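You operate a simulated robot arm through the tools that you are given. There is no shell and no other tool.

You are at the controls of a simulated robot arm. One attempt, no reset.

Task
Rinse the dusty tall glass and pour about 150 ml of juice into it.
Fine: Rinse it under the tap till no dust shows, tip its water into the sink, stand it back and shut the tap. The juice comes from the plastic jug, which goes back to its spot. Glass and china break by a fall, a knock or a squeeze; drop, topple or crush nothing, tools too, nip no finger, spill no more than 8 ml a pour and 20 ml in all. Set down upright: tall glass, plastic jug.

It is judged by the outcome, as a careful person would: the job done as asked, and still so three seconds after it is handed in. It fails if anything else is knocked over, pushed out of place, dropped, spilled or broken.

Robot
A 6-joint arm with a two-finger parallel gripper, fixed in place. Base frame: the origin is on the floor under the middle of its stand, x ahead of it, y to its left, z up; the work surface is at about z = 0.95. Units: m, rad, N and s.
With the tool pointing down near the work surface it reaches from about 0.36 to 0.82 m from the base axis. Its first joint turns from -2.897 to 2.897 rad. Payload 3.91 kg.
The TCP is the grasp point between the finger pads, 0.03 m short of the fingertips. In the tool frame z runs along the fingers and y along their closing line. The gripper opens to 0.11 m. The fingers are 0.02 m wide and 0.01 m thick; the gripper's body (0.048 by 0.112 m) begins 0.055 m behind the TCP.
Orientation is that of the tool frame in the base frame, as a unit quaternion [x, y, z, w]. With the fingers straight down and closing along the base's y, the tool's x points along the base's -x, its y along +y and its z along -z.

Tools
- The arm moves only by the tool arm_command. Its argument "moves" is a list of rows, each a list of 2 entries, a list of its own where there are three numbers: the shift along the tool's x, y, z in m, then the turn, a rotation vector about the tool's x, y, z in rad. In form: [[[dx, dy, dz], [rx, ry, rz]], ...]. A call has 1 to 20 rows; each row is the pose to reach, as a shift and turn from the pose commanded when the call began, along the tool's axes at that moment. "grip" is the finger opening in m, from 0 to 0.11, set as the call begins (left out, the last holds). Rows are played at 5 a second. More than 0.05 m and 0.15 rad between two rows, or a gripper value outside its range, and nothing of the call is played. A pose out of reach is approached as far as the arm can. The call stops where the force on the tool passes 40 N (or 10 N more than at its start, if that is more) or the arm is blocked; 0.2 s more then pass. The fingers move at their own pace (about 0.045 m/s each) and stop on an object; they squeeze with about 21 N. The grip force told is the motor's: it shows also when the fingers shut on nothing. Time passes only in rows, and 0.2 s behind the last, so rows that repeat a pose let the fingers close. The reply holds the time, the measured pose of the TCP, the force on the tool along the base axes, the opening and the grip force, in the units named above and with some noise, with the torque about the TCP (base axes, N m) and any sound that the robot's microphone picked up, and new pictures: "pictures" is both (left out), scene, wrist or none.
- Cameras (640 x 400 px; columns grow to the right, rows downward): "scene" is fixed at [0.0483, 0.505, 1.7724]; the picture's right is [-0.48, -0.88, 0.00], its down [-0.64, 0.35, -0.68] and it looks along [0.60, -0.33, -0.73] (base axes); focal length 352 px, centre (320, 200). "wrist" rides on the gripper at [0.077, 0.007, -0.114] in the tool frame; the picture's right is [-0.09, 1.00, 0.00], its down [-0.80, -0.07, -0.59] and it looks along [-0.59, -0.05, 0.80] (tool axes); focal length 270 px, centre (320, 200). There is no depth. A picture from a camera that has moved, and an enlarged one, comes with that camera's place and axes in the base frame and with its lens. The place of the scene camera against the robot may be out by one fixed shift of up to 0.025 m in any direction.
- move_column(by): slides the trunk up (or, below 0, down) by that many m; the arm rides with it, the base frame stays. It gives what a move gives, with no picture.
- inspect(camera, box): a new picture of the part [left, top, right, bottom] of that camera's present view, enlarged. No time passes.
- job_done(): hands the job in; it is judged then, once.

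Nothing tells you positions but the pictures and the camera data. Unless the task says otherwise, let go and move clear before handing in.

The tools are called after ">>>" as name(argument=value, ...) on one line, values as JSON. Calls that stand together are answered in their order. arm_command: Moves the arm, as the interface text tells. Its arguments: {"type":"object","properties":{"moves":{"type":"array","items":{"type":"array"}},"grip":{"type":"number"},"pictures":{"type":"string","enum":["both","scene","wrist","none"]}},"required":["moves"]} The other tools are called the same way: move_column (by) moves the trunk up or down; inspect (camera, box) takes an enlarged picture of a part of a camera's view; job_done () hands the job in.

At the start:

```text
clock: 0.0
tool_pos: [0.4257, 0.0479, 1.4075]
tcp_rot: [0.0, 1.0, 0.001, 0.0]
force: [-1.1, 0.2, -0.6]
wrist_torque: [0.0, -0.02, -0.03]
gripper_width: 0.1101
gripper_force: 0.0
trunk travel left (down, up): [-0.575, 0.035]
```

scene: 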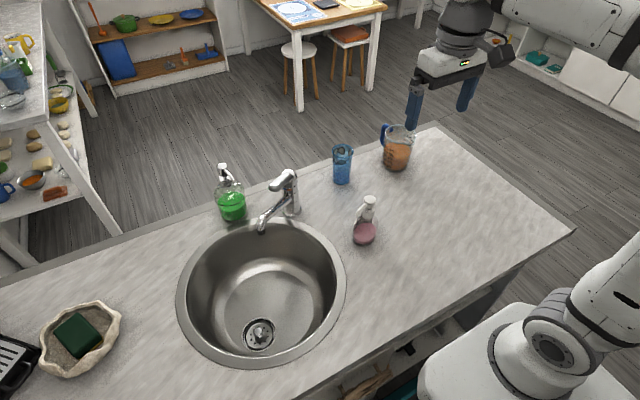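
wrist: 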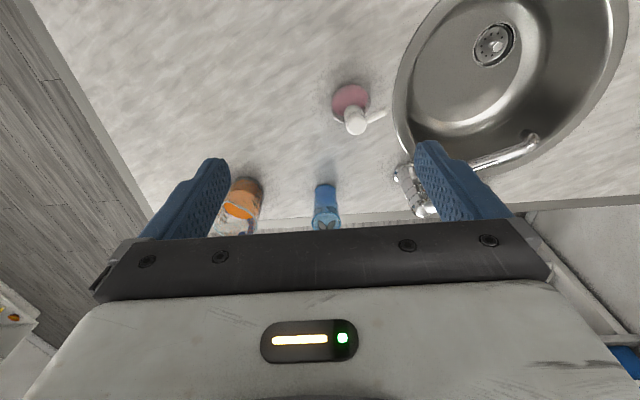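

I see a counter with a round sink and a mixer tap, a blue tall glass, a jug with orange juice, a pink spray bottle and a green soap bottle. I'll look closer before moving.

>>> inspect(camera="scene", box=[300, 100, 460, 200])

>>> inspect(camera="scene", box=[200, 150, 360, 250])

>>> inspect(camera="wrist", box=[200, 60, 600, 310])

```text
4.00 times, centred on (380, 150) of scene
camera zoom: at [0.0483, 0.505, 1.7724], right [-0.48, -0.88, 0.0], down [-0.64, 0.35, -0.68], along [0.6, -0.33, -0.73], focal length 1409 px, centre (80, 400)
```

zoom: 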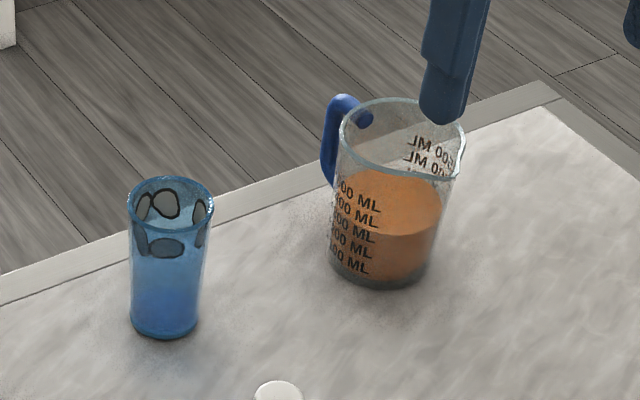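

```text
4.00 times, centred on (280, 200) of scene
camera zoom: at [0.0483, 0.505, 1.7724], right [-0.48, -0.88, 0.0], down [-0.64, 0.35, -0.68], along [0.6, -0.33, -0.73], focal length 1409 px, centre (480, 200)
```

zoom: 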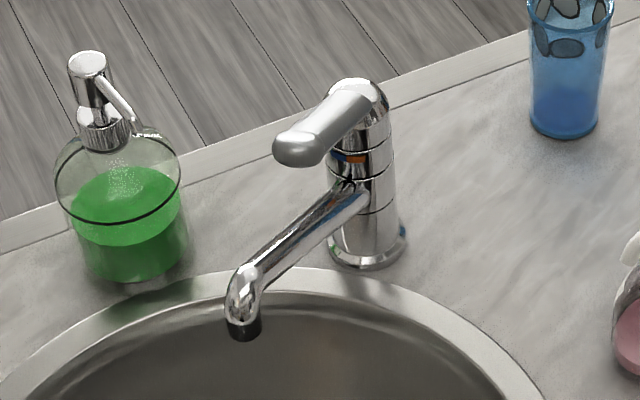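

```text
1.60 times, centred on (400, 185) of wrist
camera zoom: at [0.3488, 0.0558, 1.5218], right [0.09, 1.0, 0.0], down [0.8, -0.07, 0.59], along [0.59, -0.05, -0.8], focal length 432 px, centre (192, 224)
```

zoom: 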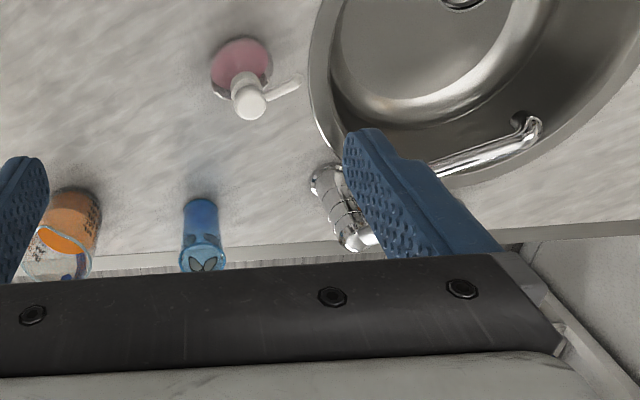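

The glass seems to stand near (0.75, 0.035), the jug near (0.74, -0.18), the tap column near (0.72, 0.235) with its spout tip near (0.55, 0.38, 1.12). I'll swing the wrist camera over toward the tap to measure it better.

>>> arm_command(moves=[[[0, 0.04, 0], [0, 0, 0]], [[0, 0.08, 0], [0, 0, 0]], [[0, 0.12, 0], [0, 0, 0]], [[0, 0.16, 0], [0, 0, 0]], [[0, 0.2, 0], [0, 0, 0]]], pictures="both")

>>> inspect(camera="scene", box=[375, 115, 425, 175])

>>> inspect(camera="scene", box=[320, 135, 364, 190])

```text
clock: 1.2
tool_pos: [0.4267, 0.2503, 1.4064]
tcp_rot: [0.0, 1.0, -0.001, 0.0]
force: [0.0, 0.0, 0.4]
wrist_torque: [-0.02, 0.0, 0.0]
gripper_width: 0.1102
gripper_force: 0.1
trunk travel left (down, up): [-0.575, 0.035]
camera wrist: at [0.349, 0.258, 1.5209], right [0.09, 1.0, 0.0], down [0.8, -0.07, 0.59], along [0.59, -0.05, -0.8], focal length 270 px, centre (320, 200)
```

scene: 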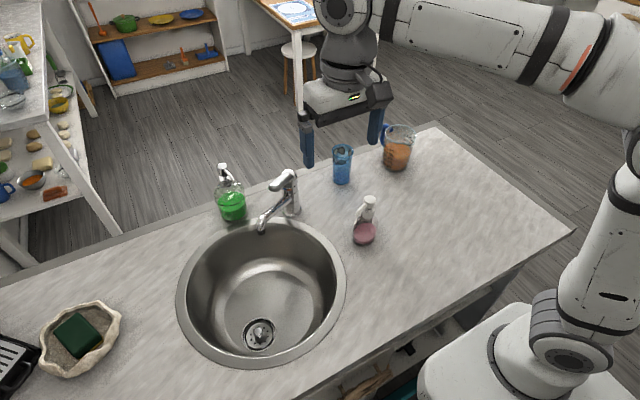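
wrist: 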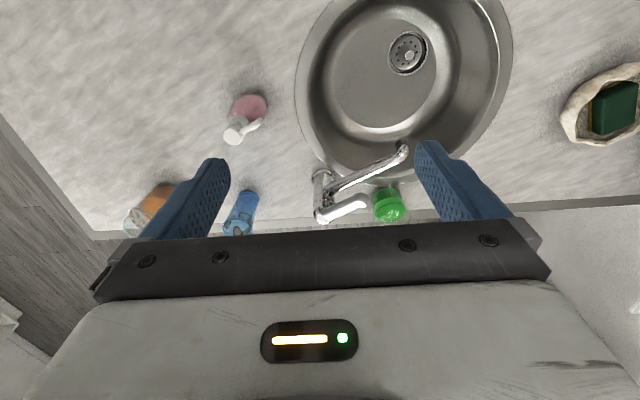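

```text
6.67 times, centred on (400, 145) of scene
camera zoom: at [0.0483, 0.505, 1.7724], right [-0.48, -0.88, 0.0], down [-0.64, 0.35, -0.68], along [0.6, -0.33, -0.73], focal length 2348 px, centre (-213, 567)
```

zoom: 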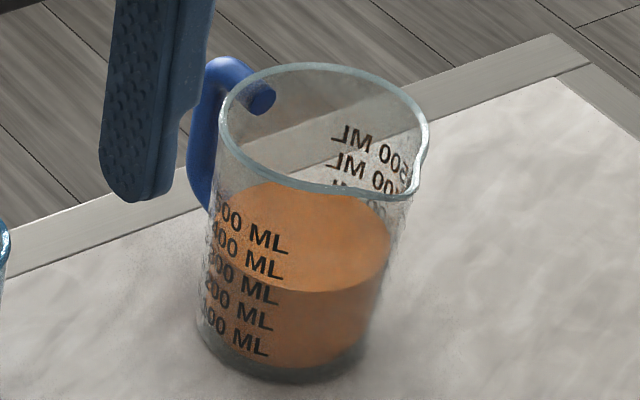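

```text
7.27 times, centred on (342, 162) of scene
camera zoom: at [0.0483, 0.505, 1.7724], right [-0.48, -0.88, 0.0], down [-0.64, 0.35, -0.68], along [0.6, -0.33, -0.73], focal length 2562 px, centre (160, 473)
```

zoom: 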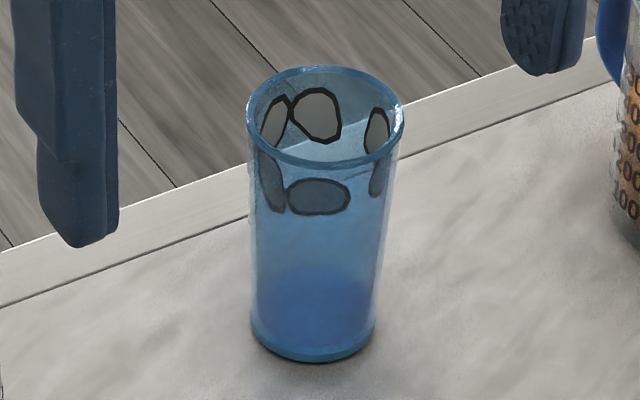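

The jug handle points about +y, its lip about −y/−x, with roughly 300 ml in it. I'll zoom into the wrist view for the tap, glass and jug.

>>> inspect(camera="wrist", box=[290, 120, 450, 240])

>>> inspect(camera="wrist", box=[100, 140, 300, 265])

>>> inspect(camera="scene", box=[240, 150, 320, 240])

```text
3.33 times, centred on (370, 180) of wrist
camera zoom: at [0.349, 0.258, 1.5209], right [0.09, 1.0, 0.0], down [0.8, -0.07, 0.59], along [0.59, -0.05, -0.8], focal length 901 px, centre (153, 267)
```

zoom: 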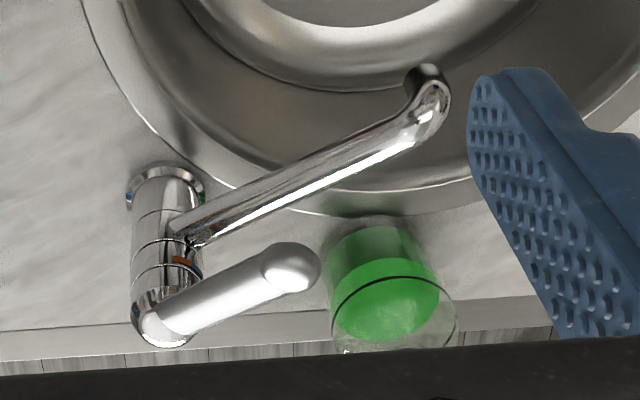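

```text
3.20 times, centred on (200, 202) of wrist
camera zoom: at [0.349, 0.258, 1.5209], right [0.09, 1.0, 0.0], down [0.8, -0.07, 0.59], along [0.59, -0.05, -0.8], focal length 865 px, centre (704, 192)
```

zoom: 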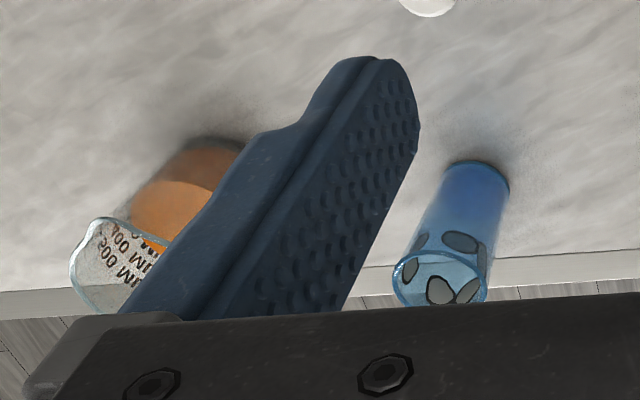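

```text
4.44 times, centred on (280, 195) of scene
camera zoom: at [0.0483, 0.505, 1.7724], right [-0.48, -0.88, 0.0], down [-0.64, 0.35, -0.68], along [0.6, -0.33, -0.73], focal length 1566 px, centre (498, 222)
```

zoom: 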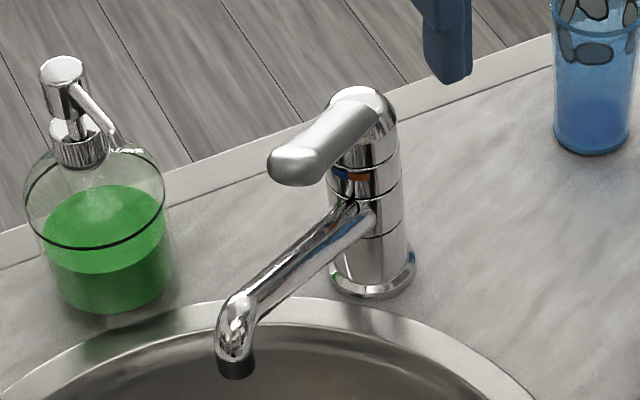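

Triangulating both cameras, the scene camera is about 0.02 m lower than stated. The tap column is at about (0.703, 0.238), the lever tip at about (0.645, 0.309, 1.13), the spout outlet at about (0.557, 0.383, 1.095) and the glass at (0.751, 0.037). I'll go above the lever with the fingers set across it.

>>> arm_command(moves=[[[-0.028, 0.0064, 0.0258], [0, 0, 0.111]], [[-0.056, 0.0127, 0.0515], [0, 0, 0.222]], [[-0.084, 0.019, 0.077], [0, 0, 0.333]], [[-0.1125, 0.0255, 0.103], [0, 0, 0.445]], [[-0.14, 0.032, 0.129], [0, 0, 0.556]], [[-0.169, 0.038, 0.154], [0, 0, 0.667]], [[-0.197, 0.0446, 0.18], [0, 0, 0.778]], [[-0.225, 0.051, 0.206], [0, 0, 0.89]]], grip=0.07, pictures="both")

>>> inspect(camera="scene", box=[240, 120, 340, 240])

>>> inspect(camera="wrist", box=[160, 0, 480, 240])

```text
clock: 3.0
tool_pos: [0.6531, 0.301, 1.2017]
tcp_rot: [0.431, 0.902, -0.001, 0.0]
force: [1.0, 0.4, 0.9]
wrist_torque: [-0.02, 0.0, -0.01]
gripper_width: 0.07
gripper_force: 0.0
trunk travel left (down, up): [-0.575, 0.035]
camera wrist: at [0.6092, 0.3639, 1.3167], right [0.83, 0.56, 0.0], down [0.45, -0.67, 0.59], along [0.33, -0.49, -0.8], focal length 270 px, centre (320, 200)
```

scene: 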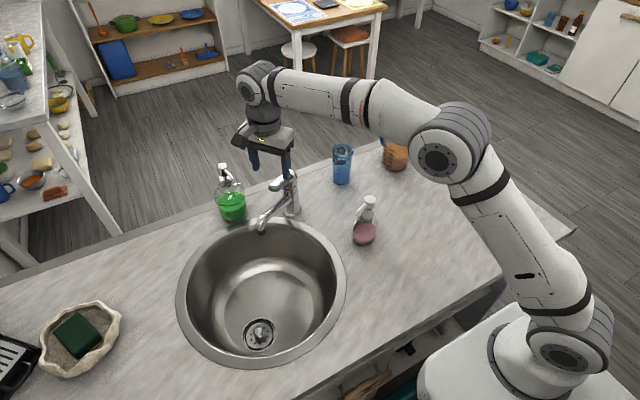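
wrist: 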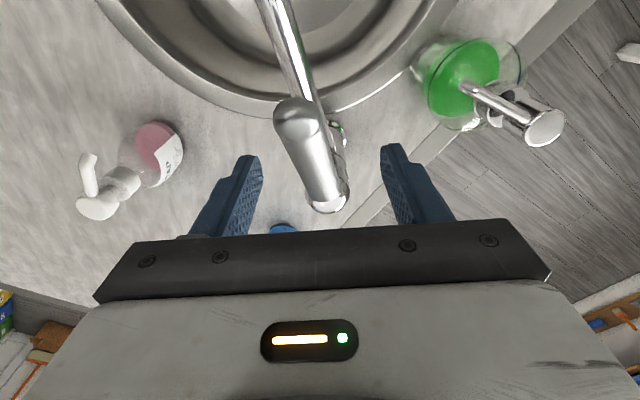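

```text
3.33 times, centred on (290, 180) of scene
camera zoom: at [0.0483, 0.505, 1.7724], right [-0.48, -0.88, 0.0], down [-0.64, 0.35, -0.68], along [0.6, -0.33, -0.73], focal length 1174 px, centre (420, 267)
```

zoom: 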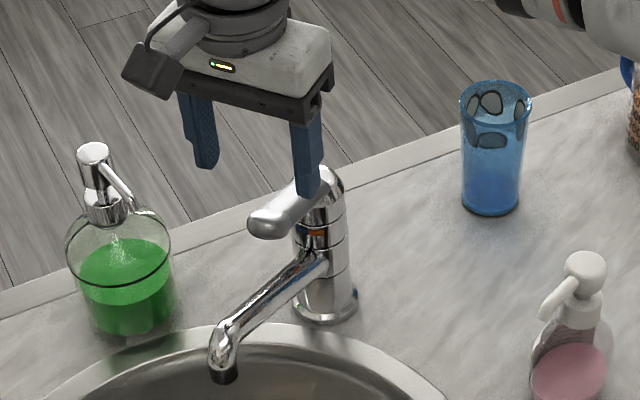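

```text
1.67 times, centred on (320, 120) of wrist
camera zoom: at [0.6092, 0.3639, 1.3167], right [0.83, 0.56, 0.0], down [0.45, -0.67, 0.59], along [0.33, -0.49, -0.8], focal length 450 px, centre (320, 333)
```

zoom: 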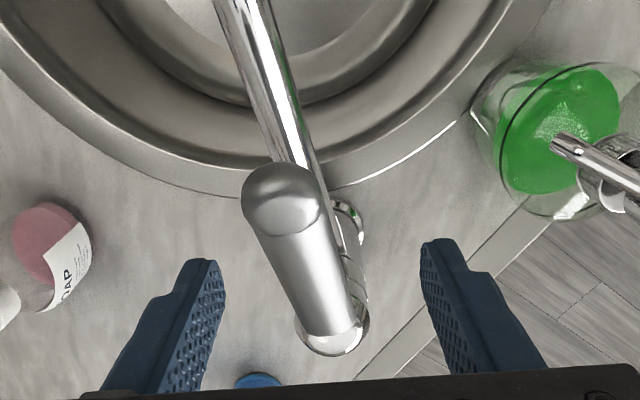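

The tap lever runs at about 137° with its tip near (0.632, 0.306, 1.14). I'll centre the fingers over it, line them up and go down around it.

>>> arm_command(moves=[[[-0.0046, -0.0102, 0.0], [0, 0, -0.12]], [[-0.0046, -0.0102, 0.026], [0, 0, -0.12]], [[-0.0046, -0.0102, 0.052], [0, 0, -0.12]], [[-0.0046, -0.0102, 0.077], [0, 0, -0.12]]], grip=0.07, pictures="both")

>>> inspect(camera="scene", box=[240, 120, 340, 240])

>>> inspect(camera="wrist", box=[160, 0, 480, 240])

```text
clock: 4.0
tool_pos: [0.6475, 0.2904, 1.1228]
tcp_rot: [0.375, 0.927, 0.0, 0.0]
force: [-0.2, 0.0, 0.0]
wrist_torque: [-0.01, -0.01, -0.01]
gripper_width: 0.07
gripper_force: 0.1
trunk travel left (down, up): [-0.575, 0.035]
camera wrist: at [0.5955, 0.3494, 1.2384], right [0.76, 0.65, 0.0], down [0.53, -0.61, 0.59], along [0.39, -0.45, -0.8], focal length 270 px, centre (320, 200)
```

scene: 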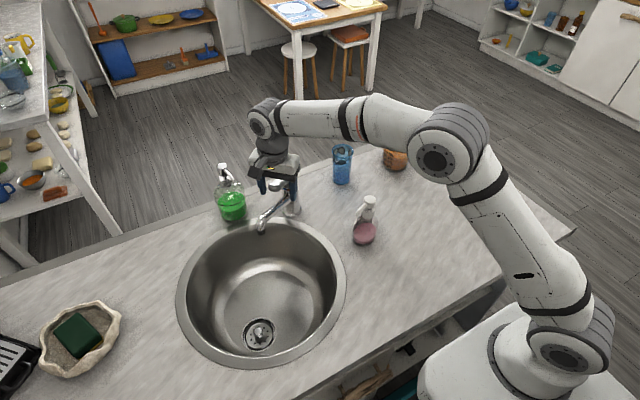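
wrist: 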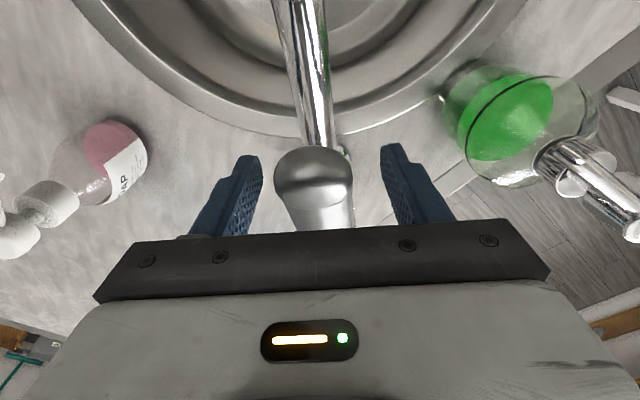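

```text
3.33 times, centred on (290, 180) of scene
camera zoom: at [0.0483, 0.505, 1.7724], right [-0.48, -0.88, 0.0], down [-0.64, 0.35, -0.68], along [0.6, -0.33, -0.73], focal length 1174 px, centre (420, 267)
```

zoom: 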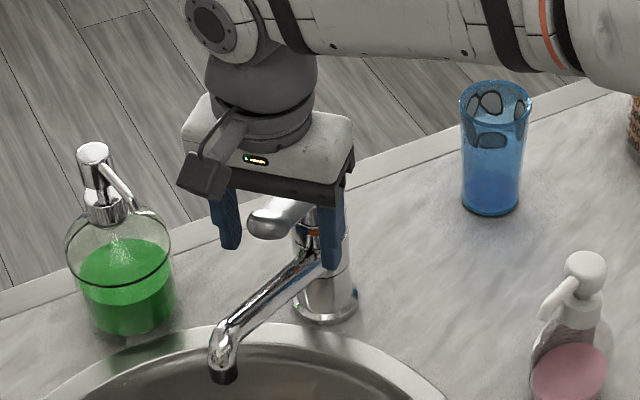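

```text
1.67 times, centred on (320, 120) of wrist
camera zoom: at [0.5955, 0.3494, 1.2384], right [0.76, 0.65, 0.0], down [0.53, -0.61, 0.59], along [0.39, -0.45, -0.8], focal length 450 px, centre (320, 333)
```

zoom: 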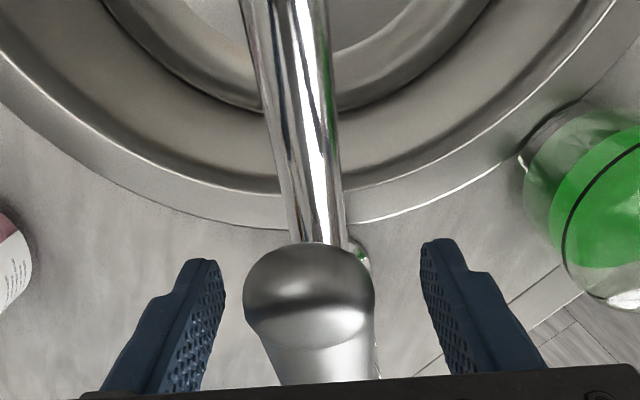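

The fingers stand either side of the lever. I'll close on it.

>>> arm_command(moves=[[[0, 0, 0], [0, 0, 0]], [[0, 0, 0], [0, 0, 0]], [[0, 0, 0], [0, 0, 0]], [[0, 0, 0], [0, 0, 0]]], grip=0.015, pictures="wrist")

```text
clock: 5.0
tool_pos: [0.6466, 0.2909, 1.1229]
tcp_rot: [0.376, 0.927, 0.0, 0.0]
force: [1.2, 0.0, -0.6]
wrist_torque: [0.09, -0.09, 0.07]
gripper_width: 0.0292
gripper_force: 45.1
trunk travel left (down, up): [-0.575, 0.035]
camera wrist: at [0.5953, 0.3494, 1.2387], right [0.76, 0.65, 0.0], down [0.53, -0.61, 0.59], along [0.39, -0.45, -0.8], focal length 270 px, centre (320, 200)
```

wrist: 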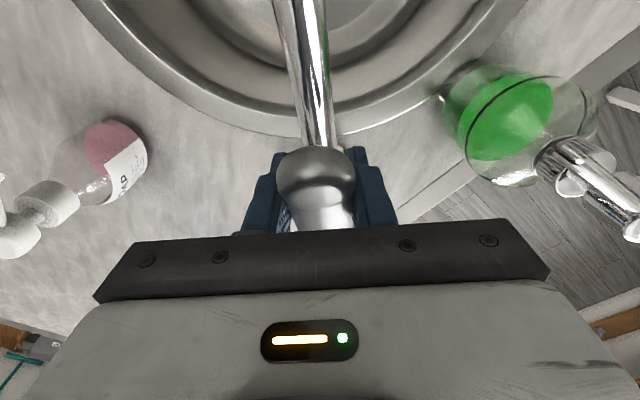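

I have the lever, about 29 mm wide. I'll lift it gently along its arc and see whether it turns up.

>>> arm_command(moves=[[[-0.001, 0, -0.0046], [0, 0.06, 0]], [[-0.0024, 0, -0.0091], [0, 0.12, 0]], [[-0.0039, 0, -0.0136], [0, 0.18, 0]]], pictures="both")

>>> inspect(camera="scene", box=[220, 120, 340, 340])

```text
clock: 5.8
tool_pos: [0.6514, 0.2851, 1.1369]
tcp_rot: [0.374, 0.923, 0.036, -0.083]
force: [14.9, -4.5, 5.7]
wrist_torque: [-0.53, -0.82, 0.55]
gripper_width: 0.0294
gripper_force: 45.1
trunk travel left (down, up): [-0.575, 0.035]
camera wrist: at [0.6152, 0.3292, 1.2643], right [0.76, 0.66, -0.01], down [0.59, -0.67, 0.44], along [0.28, -0.34, -0.9], focal length 270 px, centre (320, 200)
```

scene: 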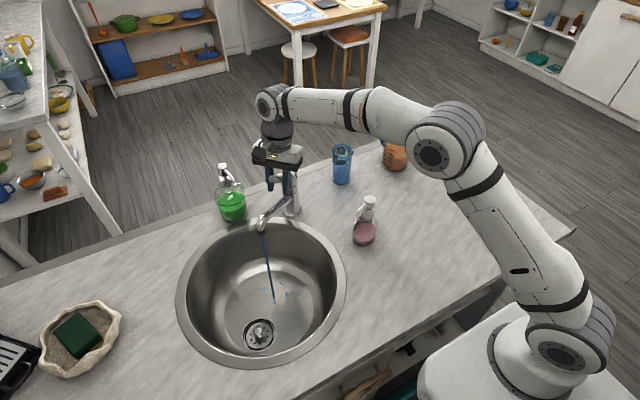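
wrist: 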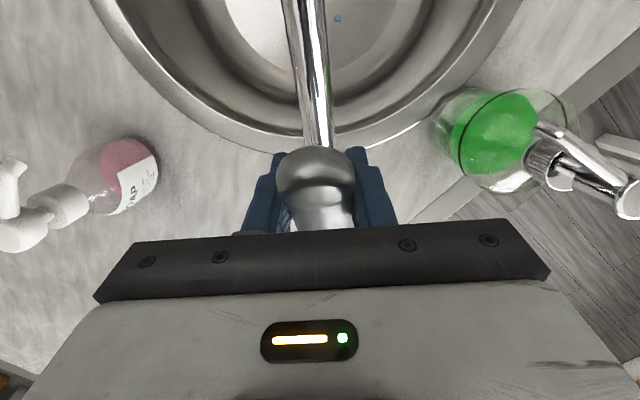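

```text
1.82 times, centred on (280, 230) of scene
camera zoom: at [0.0483, 0.505, 1.7724], right [-0.48, -0.88, 0.0], down [-0.64, 0.35, -0.68], along [0.6, -0.33, -0.73], focal length 640 px, centre (393, 146)
```

zoom: 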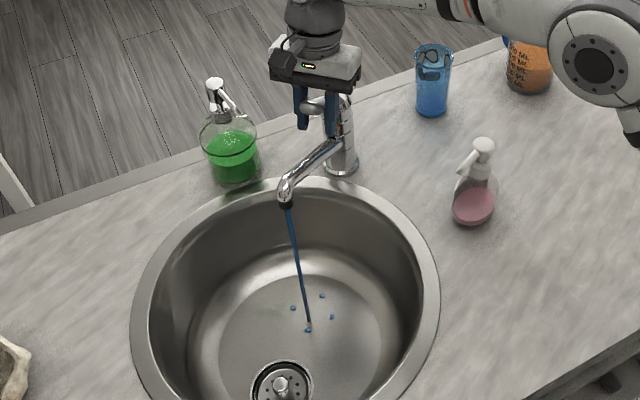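

Water runs in a thin steady stream. I'll let go of the lever and rise clear to see whether it stays open.

>>> arm_command(moves=[[[0, 0, 0], [0, 0, 0]], [[0, 0, 0], [0, 0, 0]], [[0, 0, -0.02], [0, 0, 0]], [[0, 0, -0.06], [0, 0, 0]], [[0, 0, -0.1], [0, 0, 0]], [[0, 0, -0.14], [0, 0, 0]]], grip=0.075, pictures="both")

>>> inspect(camera="scene", box=[220, 150, 340, 340])

```text
clock: 7.2
tool_pos: [0.6681, 0.2679, 1.2744]
tcp_rot: [0.374, 0.923, 0.033, -0.084]
force: [1.0, 0.6, 0.5]
wrist_torque: [0.0, -0.03, 0.0]
gripper_width: 0.0752
gripper_force: 0.1
trunk travel left (down, up): [-0.575, 0.035]
camera wrist: at [0.6332, 0.312, 1.4007], right [0.76, 0.66, -0.02], down [0.59, -0.67, 0.44], along [0.28, -0.34, -0.9], focal length 270 px, centre (320, 200)
```

scene: 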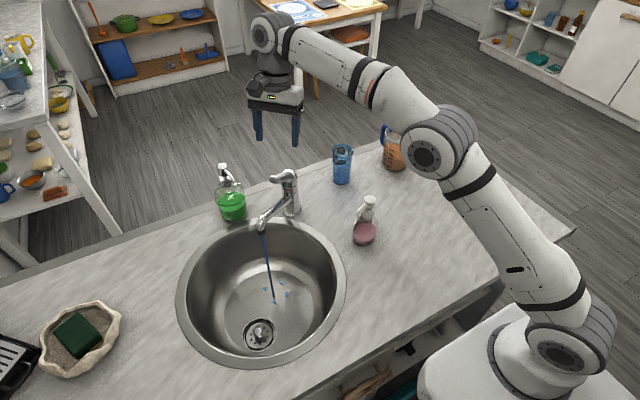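
wrist: 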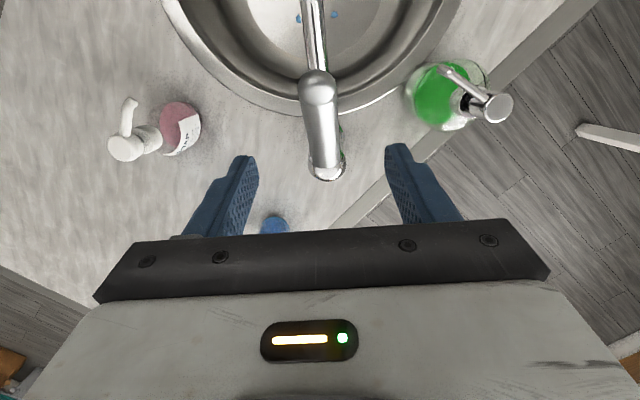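

```text
2.11 times, centred on (280, 245) of scene
camera zoom: at [0.0483, 0.505, 1.7724], right [-0.48, -0.88, 0.0], down [-0.64, 0.35, -0.68], along [0.6, -0.33, -0.73], focal length 742 px, centre (404, 105)
```

zoom: 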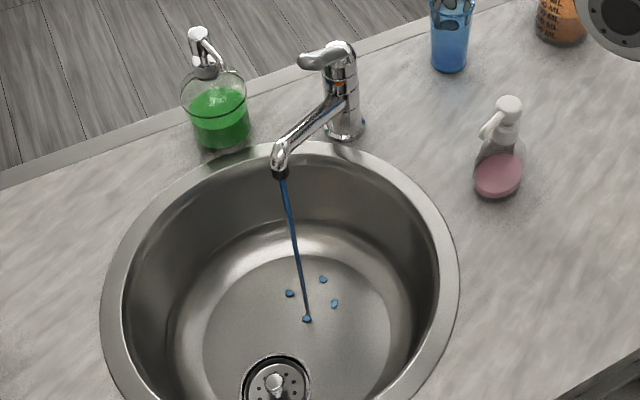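

The stream stays on and the lever stays up. Now I'll turn the tool upright again and swing over toward the glass.

>>> arm_command(moves=[[[0.0153, -0.0246, -0.0226], [0, -0.09, 0]], [[0.0306, -0.0493, -0.0452], [0, -0.18, 0]]], grip=0.11, pictures="none")

>>> arm_command(moves=[[[-0.02, -0.0239, 0.003], [0, 0, -0.129]], [[-0.04, -0.0477, 0.006], [0, 0, -0.2575]], [[-0.06, -0.0716, 0.009], [0, 0, -0.386]], [[-0.08, -0.0955, 0.012], [0, 0, -0.515]], [[-0.0996, -0.1193, 0.015], [0, 0, -0.644]], [[-0.1196, -0.1432, 0.018], [0, 0, -0.7725]], [[-0.1395, -0.167, 0.021], [0, 0, -0.901]], [[-0.1594, -0.1909, 0.024], [0, 0, -1.03]]], pictures="both")

```text
clock: 7.8
tool_pos: [0.6186, 0.2487, 1.3256]
tcp_rot: [0.377, 0.926, 0.0, 0.001]
force: [0.6, 0.8, -0.4]
wrist_torque: [-0.01, 0.01, -0.03]
gripper_width: 0.1099
gripper_force: 0.1
trunk travel left (down, up): [-0.575, 0.035]
```

```text
clock: 9.6
tool_pos: [0.6005, 0.0031, 1.3005]
tcp_rot: [-0.131, 0.991, 0.0, 0.0]
force: [-0.6, -0.8, 0.1]
wrist_torque: [0.03, 0.01, -0.01]
gripper_width: 0.1098
gripper_force: 0.0
trunk travel left (down, up): [-0.575, 0.035]
camera wrist: at [0.524, -0.0107, 1.4154], right [-0.17, 0.98, 0.0], down [0.79, 0.14, 0.59], along [0.59, 0.1, -0.8], focal length 270 px, centre (320, 200)
```

scene: 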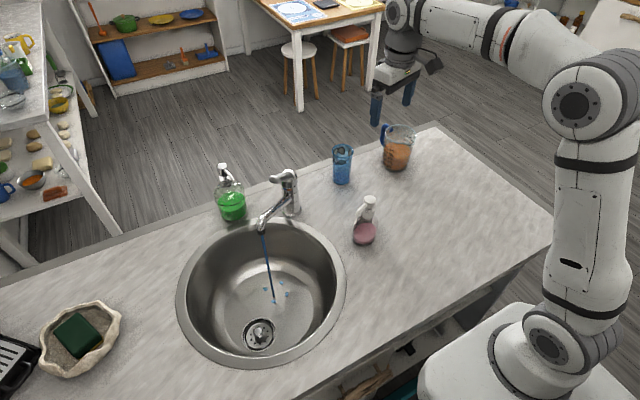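
wrist: 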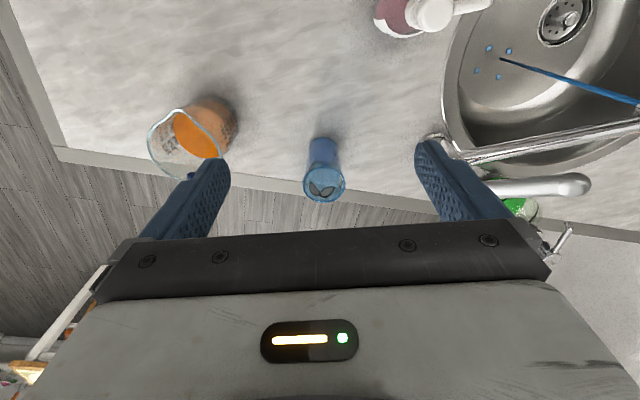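

Good view of glass and jug from here; I'll zoom to fix their positions.

>>> inspect(camera="wrist", box=[280, 120, 380, 220])

>>> inspect(camera="wrist", box=[130, 80, 250, 190])

```text
4.00 times, centred on (330, 170) of wrist
camera zoom: at [0.524, -0.0107, 1.4154], right [-0.17, 0.98, 0.0], down [0.79, 0.14, 0.59], along [0.59, 0.1, -0.8], focal length 1081 px, centre (280, 320)
```

zoom: 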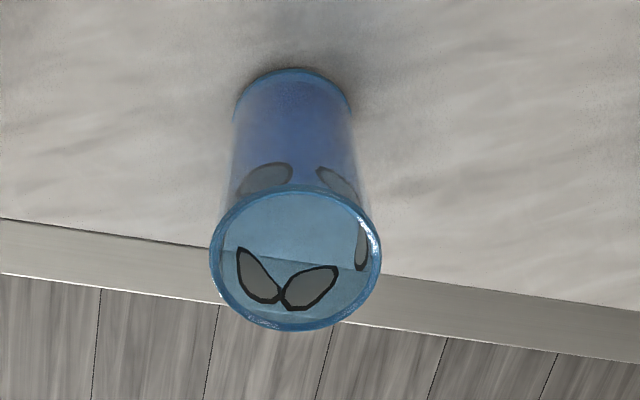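

```text
3.64 times, centred on (190, 135) of wrist
camera zoom: at [0.524, -0.0107, 1.4154], right [-0.17, 0.98, 0.0], down [0.79, 0.14, 0.59], along [0.59, 0.1, -0.8], focal length 983 px, centre (793, 436)
```

zoom: 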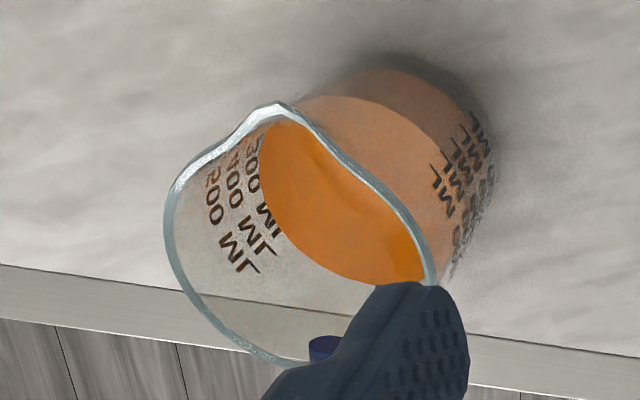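

Glass: axis near (0.750, 0.034), rim at z≈1.067, about 62 mm wide at mid-height. The jug's rim centre is near (0.717, -0.16), lip toward me and handle away. I'll tilt the tool to point forward and a little downward, above and short of the glass.

>>> arm_command(moves=[[[-0.012, -0.0011, 0.0125], [0, -0.1418, 0]], [[-0.0241, -0.0022, 0.025], [0, -0.2836, 0]], [[-0.0361, -0.0033, 0.0375], [0, -0.4254, 0]], [[-0.0482, -0.0044, 0.05], [0, -0.5673, 0]], [[-0.0602, -0.0055, 0.0625], [0, -0.709, 0]], [[-0.0722, -0.0066, 0.075], [0, -0.851, 0]], [[-0.0843, -0.0077, 0.0875], [0, -0.9927, 0]], [[-0.0963, -0.0088, 0.1], [0, -1.1345, 0]]], grip=0.11, pictures="both")

```text
clock: 11.4
tool_pos: [0.6931, 0.0202, 1.1989]
tcp_rot: [-0.116, 0.837, 0.068, 0.531]
force: [0.3, 0.2, 0.5]
wrist_torque: [0.05, 0.07, 0.05]
gripper_width: 0.11
gripper_force: 0.0
trunk travel left (down, up): [-0.575, 0.035]
camera wrist: at [0.5596, -0.0099, 1.1789], right [-0.23, 0.97, 0.07], down [-0.17, -0.11, 0.98], along [0.96, 0.21, 0.19], focal length 270 px, centre (320, 200)
```

scene: 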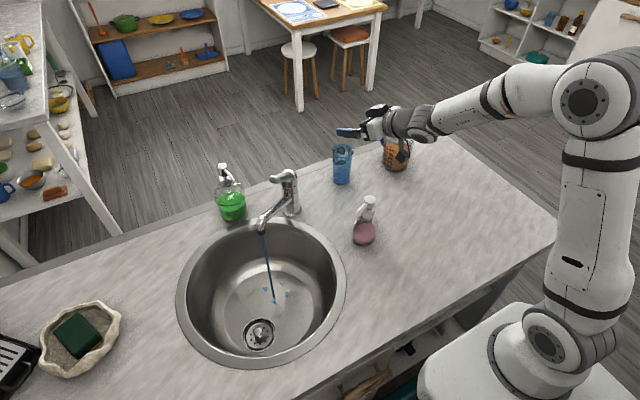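
wrist: 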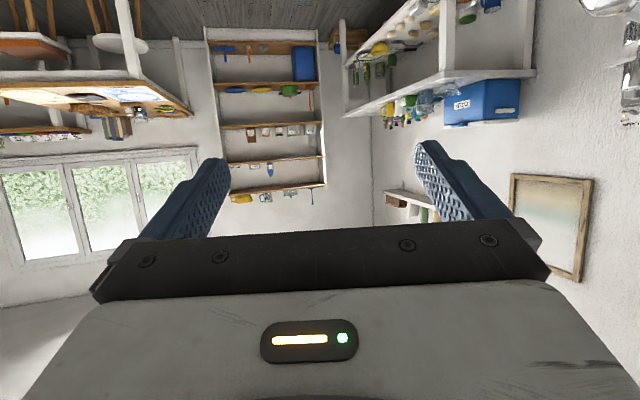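

The tool is tilted and clear. I'll move forward over the glass and partly down, then check alignment in the scene view.

>>> arm_command(moves=[[[-0.0112, -0.0008, 0.0237], [0, 0, 0]], [[-0.0224, -0.0017, 0.0474], [0, 0, 0]], [[0.0047, -0.0014, 0.0602], [0, 0, 0]], [[0.0318, -0.0012, 0.0731], [0, 0, 0]], [[0.059, -0.0009, 0.0859], [0, 0, 0]]], pictures="both")

>>> inspect(camera="scene", box=[300, 90, 440, 200])

```text
clock: 12.6
tool_pos: [0.7459, 0.0306, 1.112]
tcp_rot: [-0.11, 0.836, 0.07, 0.533]
force: [0.0, 0.3, -0.5]
wrist_torque: [-0.01, 0.01, 0.0]
gripper_width: 0.1102
gripper_force: 0.0
trunk travel left (down, up): [-0.575, 0.035]
camera wrist: at [0.612, 0.0021, 1.0913], right [-0.22, 0.97, 0.08], down [-0.17, -0.12, 0.98], along [0.96, 0.2, 0.2], focal length 270 px, centre (320, 200)
```

scene: 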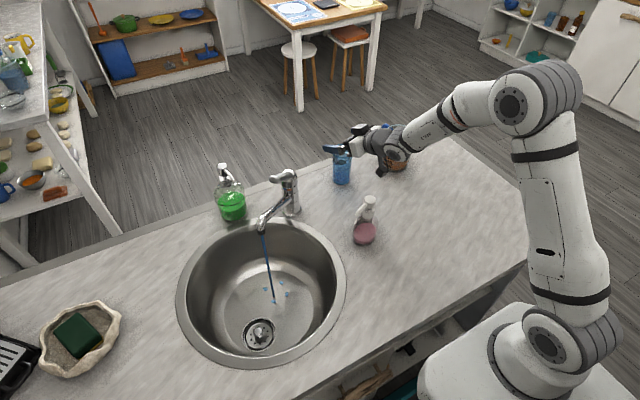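
wrist: 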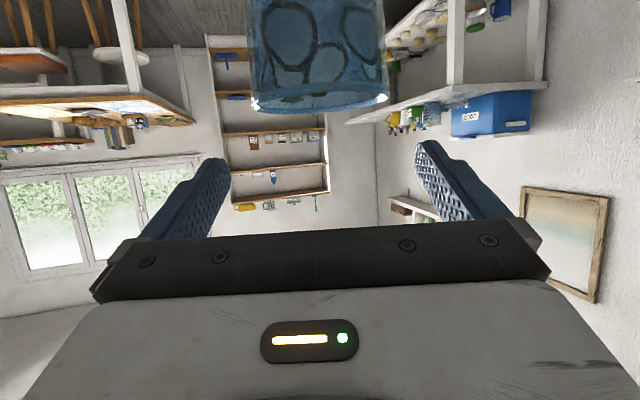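

```text
3.64 times, centred on (370, 145) of scene
camera zoom: at [0.0483, 0.505, 1.7724], right [-0.48, -0.88, 0.0], down [-0.64, 0.35, -0.68], along [0.6, -0.33, -0.73], focal length 1281 px, centre (138, 400)
```

zoom: 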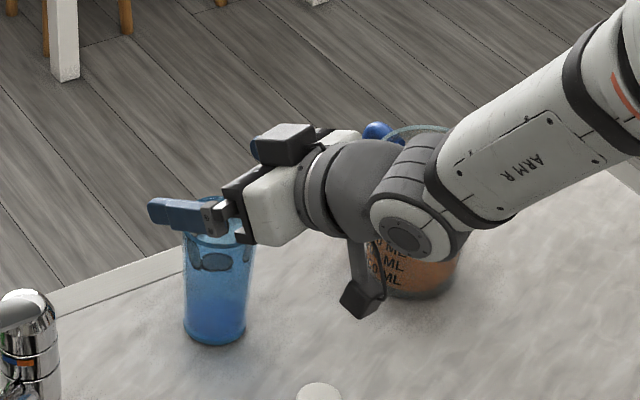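

In the wrist view the glass sits centred between the fingers. I'll lower to grip height, z≈1.015.

>>> arm_command(moves=[[[0.022, 0, 0.0102], [0, 0, 0]], [[0.044, 0, 0.0205], [0, 0, 0]], [[0.066, 0, 0.0307], [0, 0, 0]], [[0.0879, 0, 0.0409], [0, 0, 0]]], pictures="both")

>>> inspect(camera="scene", box=[300, 110, 440, 220])

```text
clock: 13.6
tool_pos: [0.7451, 0.0298, 1.0139]
tcp_rot: [-0.11, 0.836, 0.07, 0.532]
force: [0.4, 0.0, -1.0]
wrist_torque: [0.03, 0.02, -0.01]
gripper_width: 0.1102
gripper_force: 0.0
trunk travel left (down, up): [-0.575, 0.035]
camera wrist: at [0.6123, 0.0014, 0.9931], right [-0.22, 0.97, 0.08], down [-0.18, -0.12, 0.98], along [0.96, 0.2, 0.2], focal length 270 px, centre (320, 200)
```

scene: 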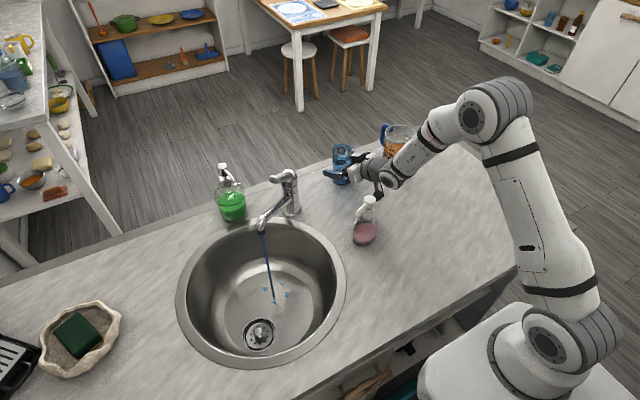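
wrist: 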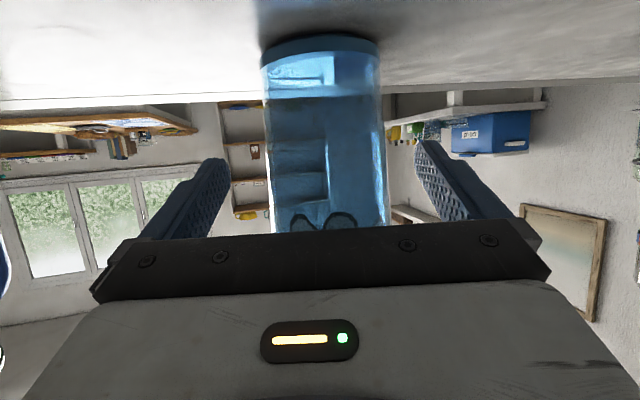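

```text
3.64 times, centred on (370, 165) of scene
camera zoom: at [0.0483, 0.505, 1.7724], right [-0.48, -0.88, 0.0], down [-0.64, 0.35, -0.68], along [0.6, -0.33, -0.73], focal length 1281 px, centre (138, 327)
```

zoom: 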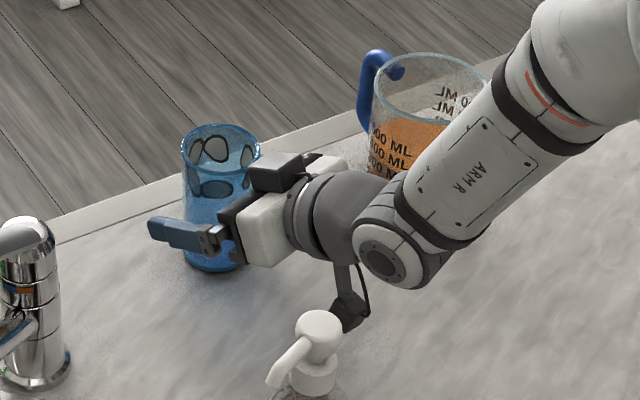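

The glass stands between the fingers with the gripper body clear of it. I'll close on it softly.

>>> arm_command(moves=[[[0, 0, 0], [0, 0, 0]], [[0, 0, 0], [0, 0, 0]], [[0, 0, 0], [0, 0, 0]], [[0, 0, 0], [0, 0, 0]], [[0, 0, 0], [0, 0, 0]]], grip=0.052, pictures="wrist")

```text
clock: 14.8
tool_pos: [0.7459, 0.03, 1.0136]
tcp_rot: [-0.109, 0.836, 0.07, 0.533]
force: [-0.3, 1.0, 0.9]
wrist_torque: [0.04, 0.0, 0.04]
gripper_width: 0.0569
gripper_force: 21.0
trunk travel left (down, up): [-0.575, 0.035]
camera wrist: at [0.6118, 0.0015, 0.9935], right [-0.22, 0.97, 0.08], down [-0.18, -0.12, 0.98], along [0.96, 0.2, 0.2], focal length 270 px, centre (320, 200)
```

wrist: 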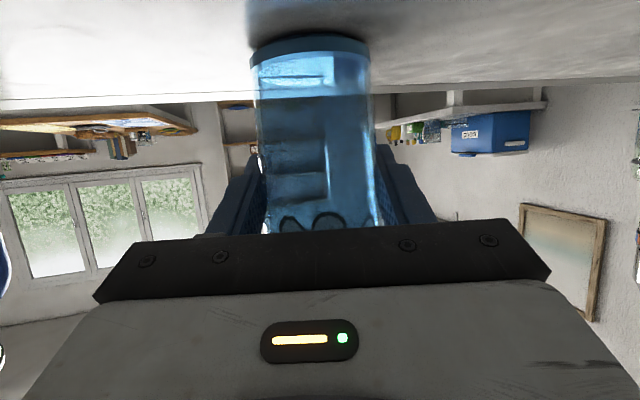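

I have the glass at 57 mm with 21 N. I'll lift it 2 cm and check that it holds.

>>> arm_command(moves=[[[-0.0045, 0, -0.0021], [0, 0, 0]], [[-0.0091, 0, -0.0042], [0, 0, 0]], [[-0.0181, 0, -0.0084], [0, 0, 0]]], pictures="both")

>>> inspect(camera="scene", box=[300, 110, 440, 220])

```text
clock: 15.6
tool_pos: [0.7462, 0.0306, 1.0345]
tcp_rot: [-0.109, 0.836, 0.069, 0.533]
force: [0.1, -0.5, -2.7]
wrist_torque: [-0.02, -0.01, 0.0]
gripper_width: 0.0571
gripper_force: 21.0
trunk travel left (down, up): [-0.575, 0.035]
camera wrist: at [0.6117, 0.002, 1.0137], right [-0.22, 0.97, 0.08], down [-0.17, -0.12, 0.98], along [0.96, 0.2, 0.2], focal length 270 px, centre (320, 200)
```

scene: 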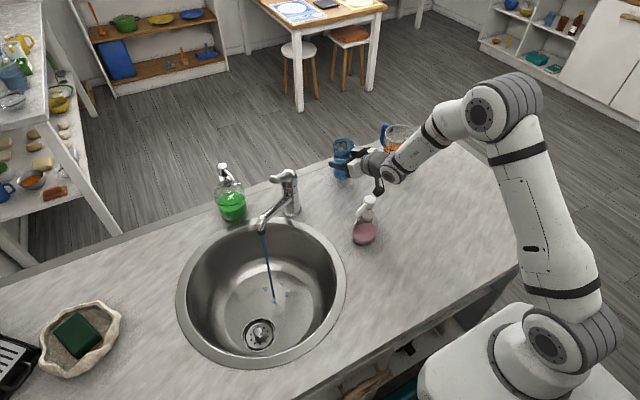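
wrist: 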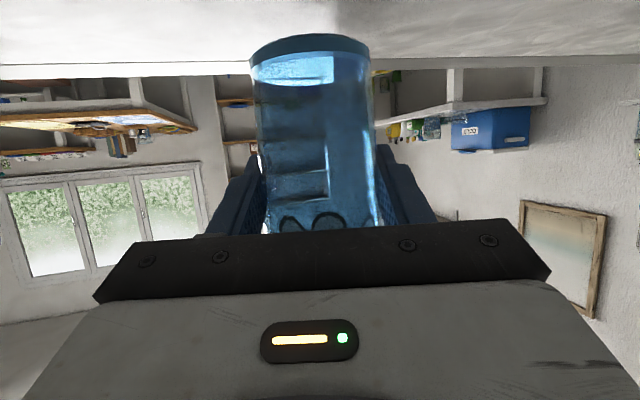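

```text
3.64 times, centred on (370, 165) of scene
camera zoom: at [0.0483, 0.505, 1.7724], right [-0.48, -0.88, 0.0], down [-0.64, 0.35, -0.68], along [0.6, -0.33, -0.73], focal length 1281 px, centre (138, 327)
```

zoom: 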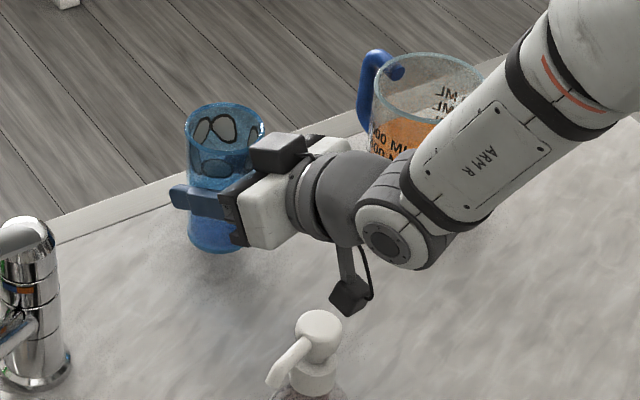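

The glass (about 0.25 kg) hangs safely. I'll raise it high and carry it toward the sink, over the soap dispenser and clear of the tap.

>>> arm_command(moves=[[[-0.0324, 0, -0.0276], [0, 0, 0]], [[-0.0647, 0, -0.0552], [0, 0, 0]], [[-0.0971, 0, -0.0828], [0, 0, 0]], [[-0.1295, 0, -0.1104], [0, 0, 0]], [[-0.1618, 0, -0.138], [0, 0, 0]], [[-0.1942, 0, -0.1656], [0, 0, 0]]], pictures="none")

>>> arm_command(moves=[[[0.0048, 0.0347, -0.0104], [-0.0395, 0, -0.0184]], [[0.0096, 0.0694, -0.0207], [-0.079, 0, -0.0368]], [[0.0144, 0.1041, -0.0311], [-0.1185, 0, -0.0552]], [[0.0192, 0.1388, -0.0414], [-0.158, 0, -0.0736]], [[0.024, 0.1735, -0.0518], [-0.1975, 0, -0.092]], [[0.0288, 0.2082, -0.0621], [-0.237, 0, -0.1104]], [[0.0336, 0.2429, -0.0725], [-0.2765, 0, -0.1288]], [[0.0384, 0.2776, -0.0828], [-0.316, 0, -0.1472]], [[0.0432, 0.3123, -0.0932], [-0.3555, 0, -0.1656]], [[0.048, 0.347, -0.1035], [-0.395, 0, -0.184]]], pictures="both")

```text
clock: 17.0
tool_pos: [0.6782, 0.0135, 1.281]
tcp_rot: [-0.11, 0.836, 0.07, 0.533]
force: [0.7, -0.1, -2.3]
wrist_torque: [-0.01, 0.01, -0.02]
gripper_width: 0.0571
gripper_force: 21.1
trunk travel left (down, up): [-0.575, 0.035]
```

```text
clock: 19.2
tool_pos: [0.479, 0.319, 1.2806]
tcp_rot: [-0.287, 0.793, 0.183, 0.506]
force: [0.8, -0.5, -1.8]
wrist_torque: [-0.02, 0.02, 0.05]
gripper_width: 0.057
gripper_force: 20.8
trunk travel left (down, up): [-0.575, 0.035]
camera wrist: at [0.369, 0.2357, 1.2596], right [-0.61, 0.79, 0.08], down [-0.11, -0.18, 0.98], along [0.78, 0.59, 0.2], focal length 270 px, centre (320, 200)
```

scene: 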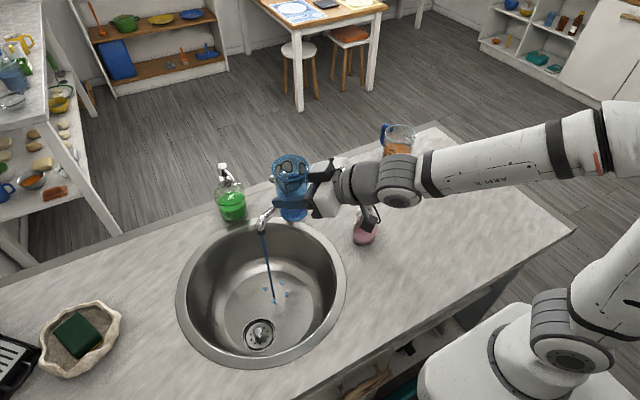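
wrist: 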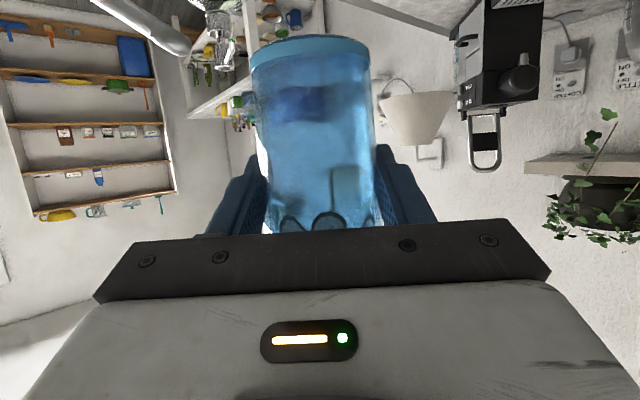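

Now I'm above the near side of the sink, short of the spout. I'll lower the glass into place behind the spout outlet.

>>> arm_command(moves=[[[0.0309, 0, 0.0184], [0, 0, 0]], [[0.0617, 0, 0.0368], [0, 0, 0]], [[0.0926, 0, 0.0552], [0, 0, 0]], [[0.1235, 0, 0.0737], [0, 0, 0]], [[0.1544, 0, 0.0921], [0, 0, 0]], [[0.1852, 0, 0.1105], [0, 0, 0]], [[0.2161, 0, 0.1289], [0, 0, 0]]], pictures="both")

>>> inspect(camera="scene", box=[200, 170, 360, 300])

```text
clock: 20.8
tool_pos: [0.53, 0.31, 1.039]
tcp_rot: [-0.289, 0.796, 0.204, 0.492]
force: [-0.1, 0.9, -1.7]
wrist_torque: [0.01, 0.0, -0.02]
gripper_width: 0.057
gripper_force: 20.6
out of reach, approached as far as the arm can: row 2, 3, 4, 5, 6, 7
trunk travel left (down, up): [-0.575, 0.035]
camera wrist: at [0.4213, 0.2254, 1.0207], right [-0.63, 0.77, 0.12], down [-0.07, -0.21, 0.98], along [0.78, 0.6, 0.18], focal length 270 px, centre (320, 200)
```

scene: 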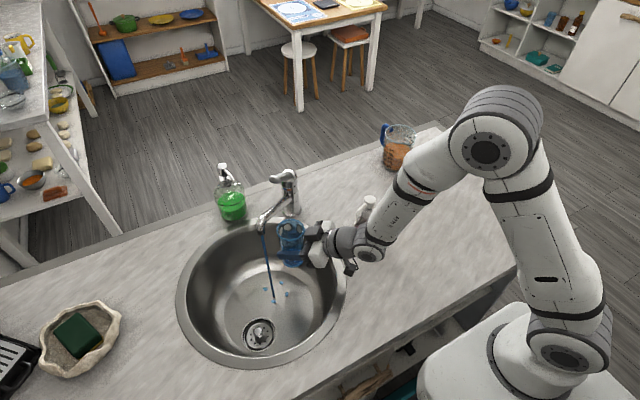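
wrist: 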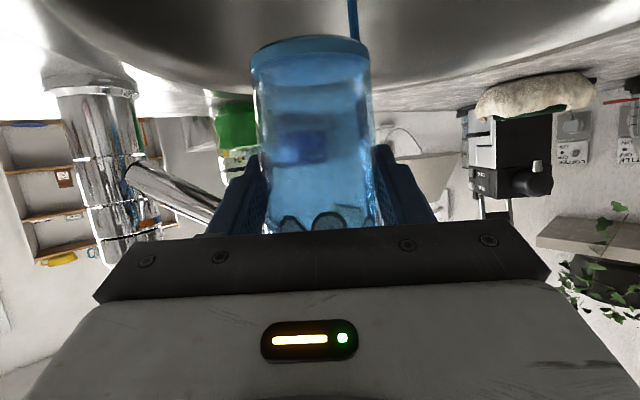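

```text
3.08 times, centred on (280, 235) of scene
camera zoom: at [0.0483, 0.505, 1.7724], right [-0.48, -0.88, 0.0], down [-0.64, 0.35, -0.68], along [0.6, -0.33, -0.73], focal length 1084 px, centre (443, 92)
```

zoom: 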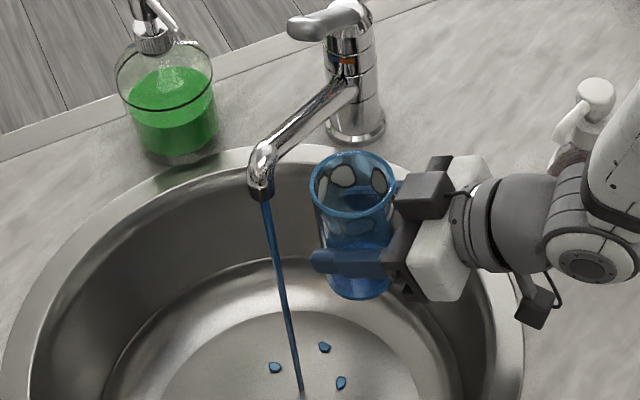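

The arm hit its reach limit at (0.53, 0.31, 1.04), but the glass is safe, just to the right of the spout. Lowering the trunk 3 cm brings the rim below the spout without bending the arm more.

>>> move_column(by=-0.03)

>>> inspect(camera="scene", box=[200, 170, 360, 300])

```text
clock: 21.6
tool_pos: [0.5285, 0.3094, 1.0112]
tcp_rot: [-0.289, 0.795, 0.204, 0.492]
force: [-0.1, 0.5, -2.7]
wrist_torque: [-0.02, 0.02, 0.0]
gripper_width: 0.0571
gripper_force: 21.2
trunk travel left (down, up): [-0.545, 0.065]
```

```text
3.08 times, centred on (280, 235) of scene
camera zoom: at [0.0483, 0.505, 1.7724], right [-0.48, -0.88, 0.0], down [-0.64, 0.35, -0.68], along [0.6, -0.33, -0.73], focal length 1084 px, centre (443, 92)
```

zoom: 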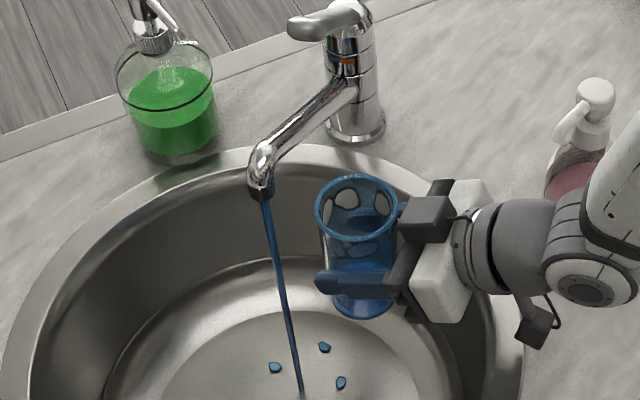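

The rim is now below the outlet. I'll make a small forward move to see where the arm settles.

>>> arm_command(moves=[[[-0.0042, 0.001, 0.009], [0, 0, 0]], [[-0.0084, 0.0019, 0.018], [0, 0, 0]]], pictures="scene")

```text
clock: 22.1
tool_pos: [0.5399, 0.3232, 1.0116]
tcp_rot: [-0.291, 0.795, 0.206, 0.491]
force: [-1.0, -0.5, -2.3]
wrist_torque: [-0.02, 0.03, -0.02]
gripper_width: 0.0568
gripper_force: 21.5
trunk travel left (down, up): [-0.545, 0.065]
```

scene: 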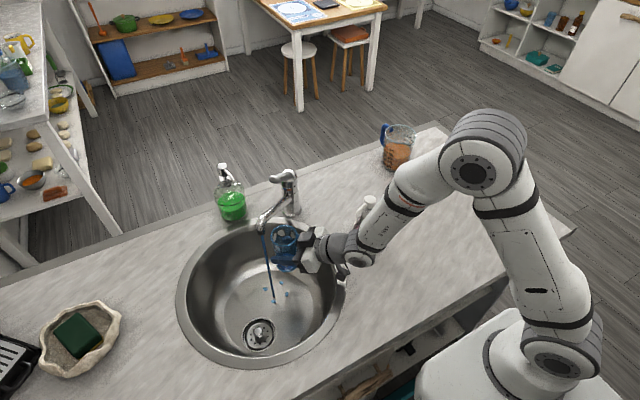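

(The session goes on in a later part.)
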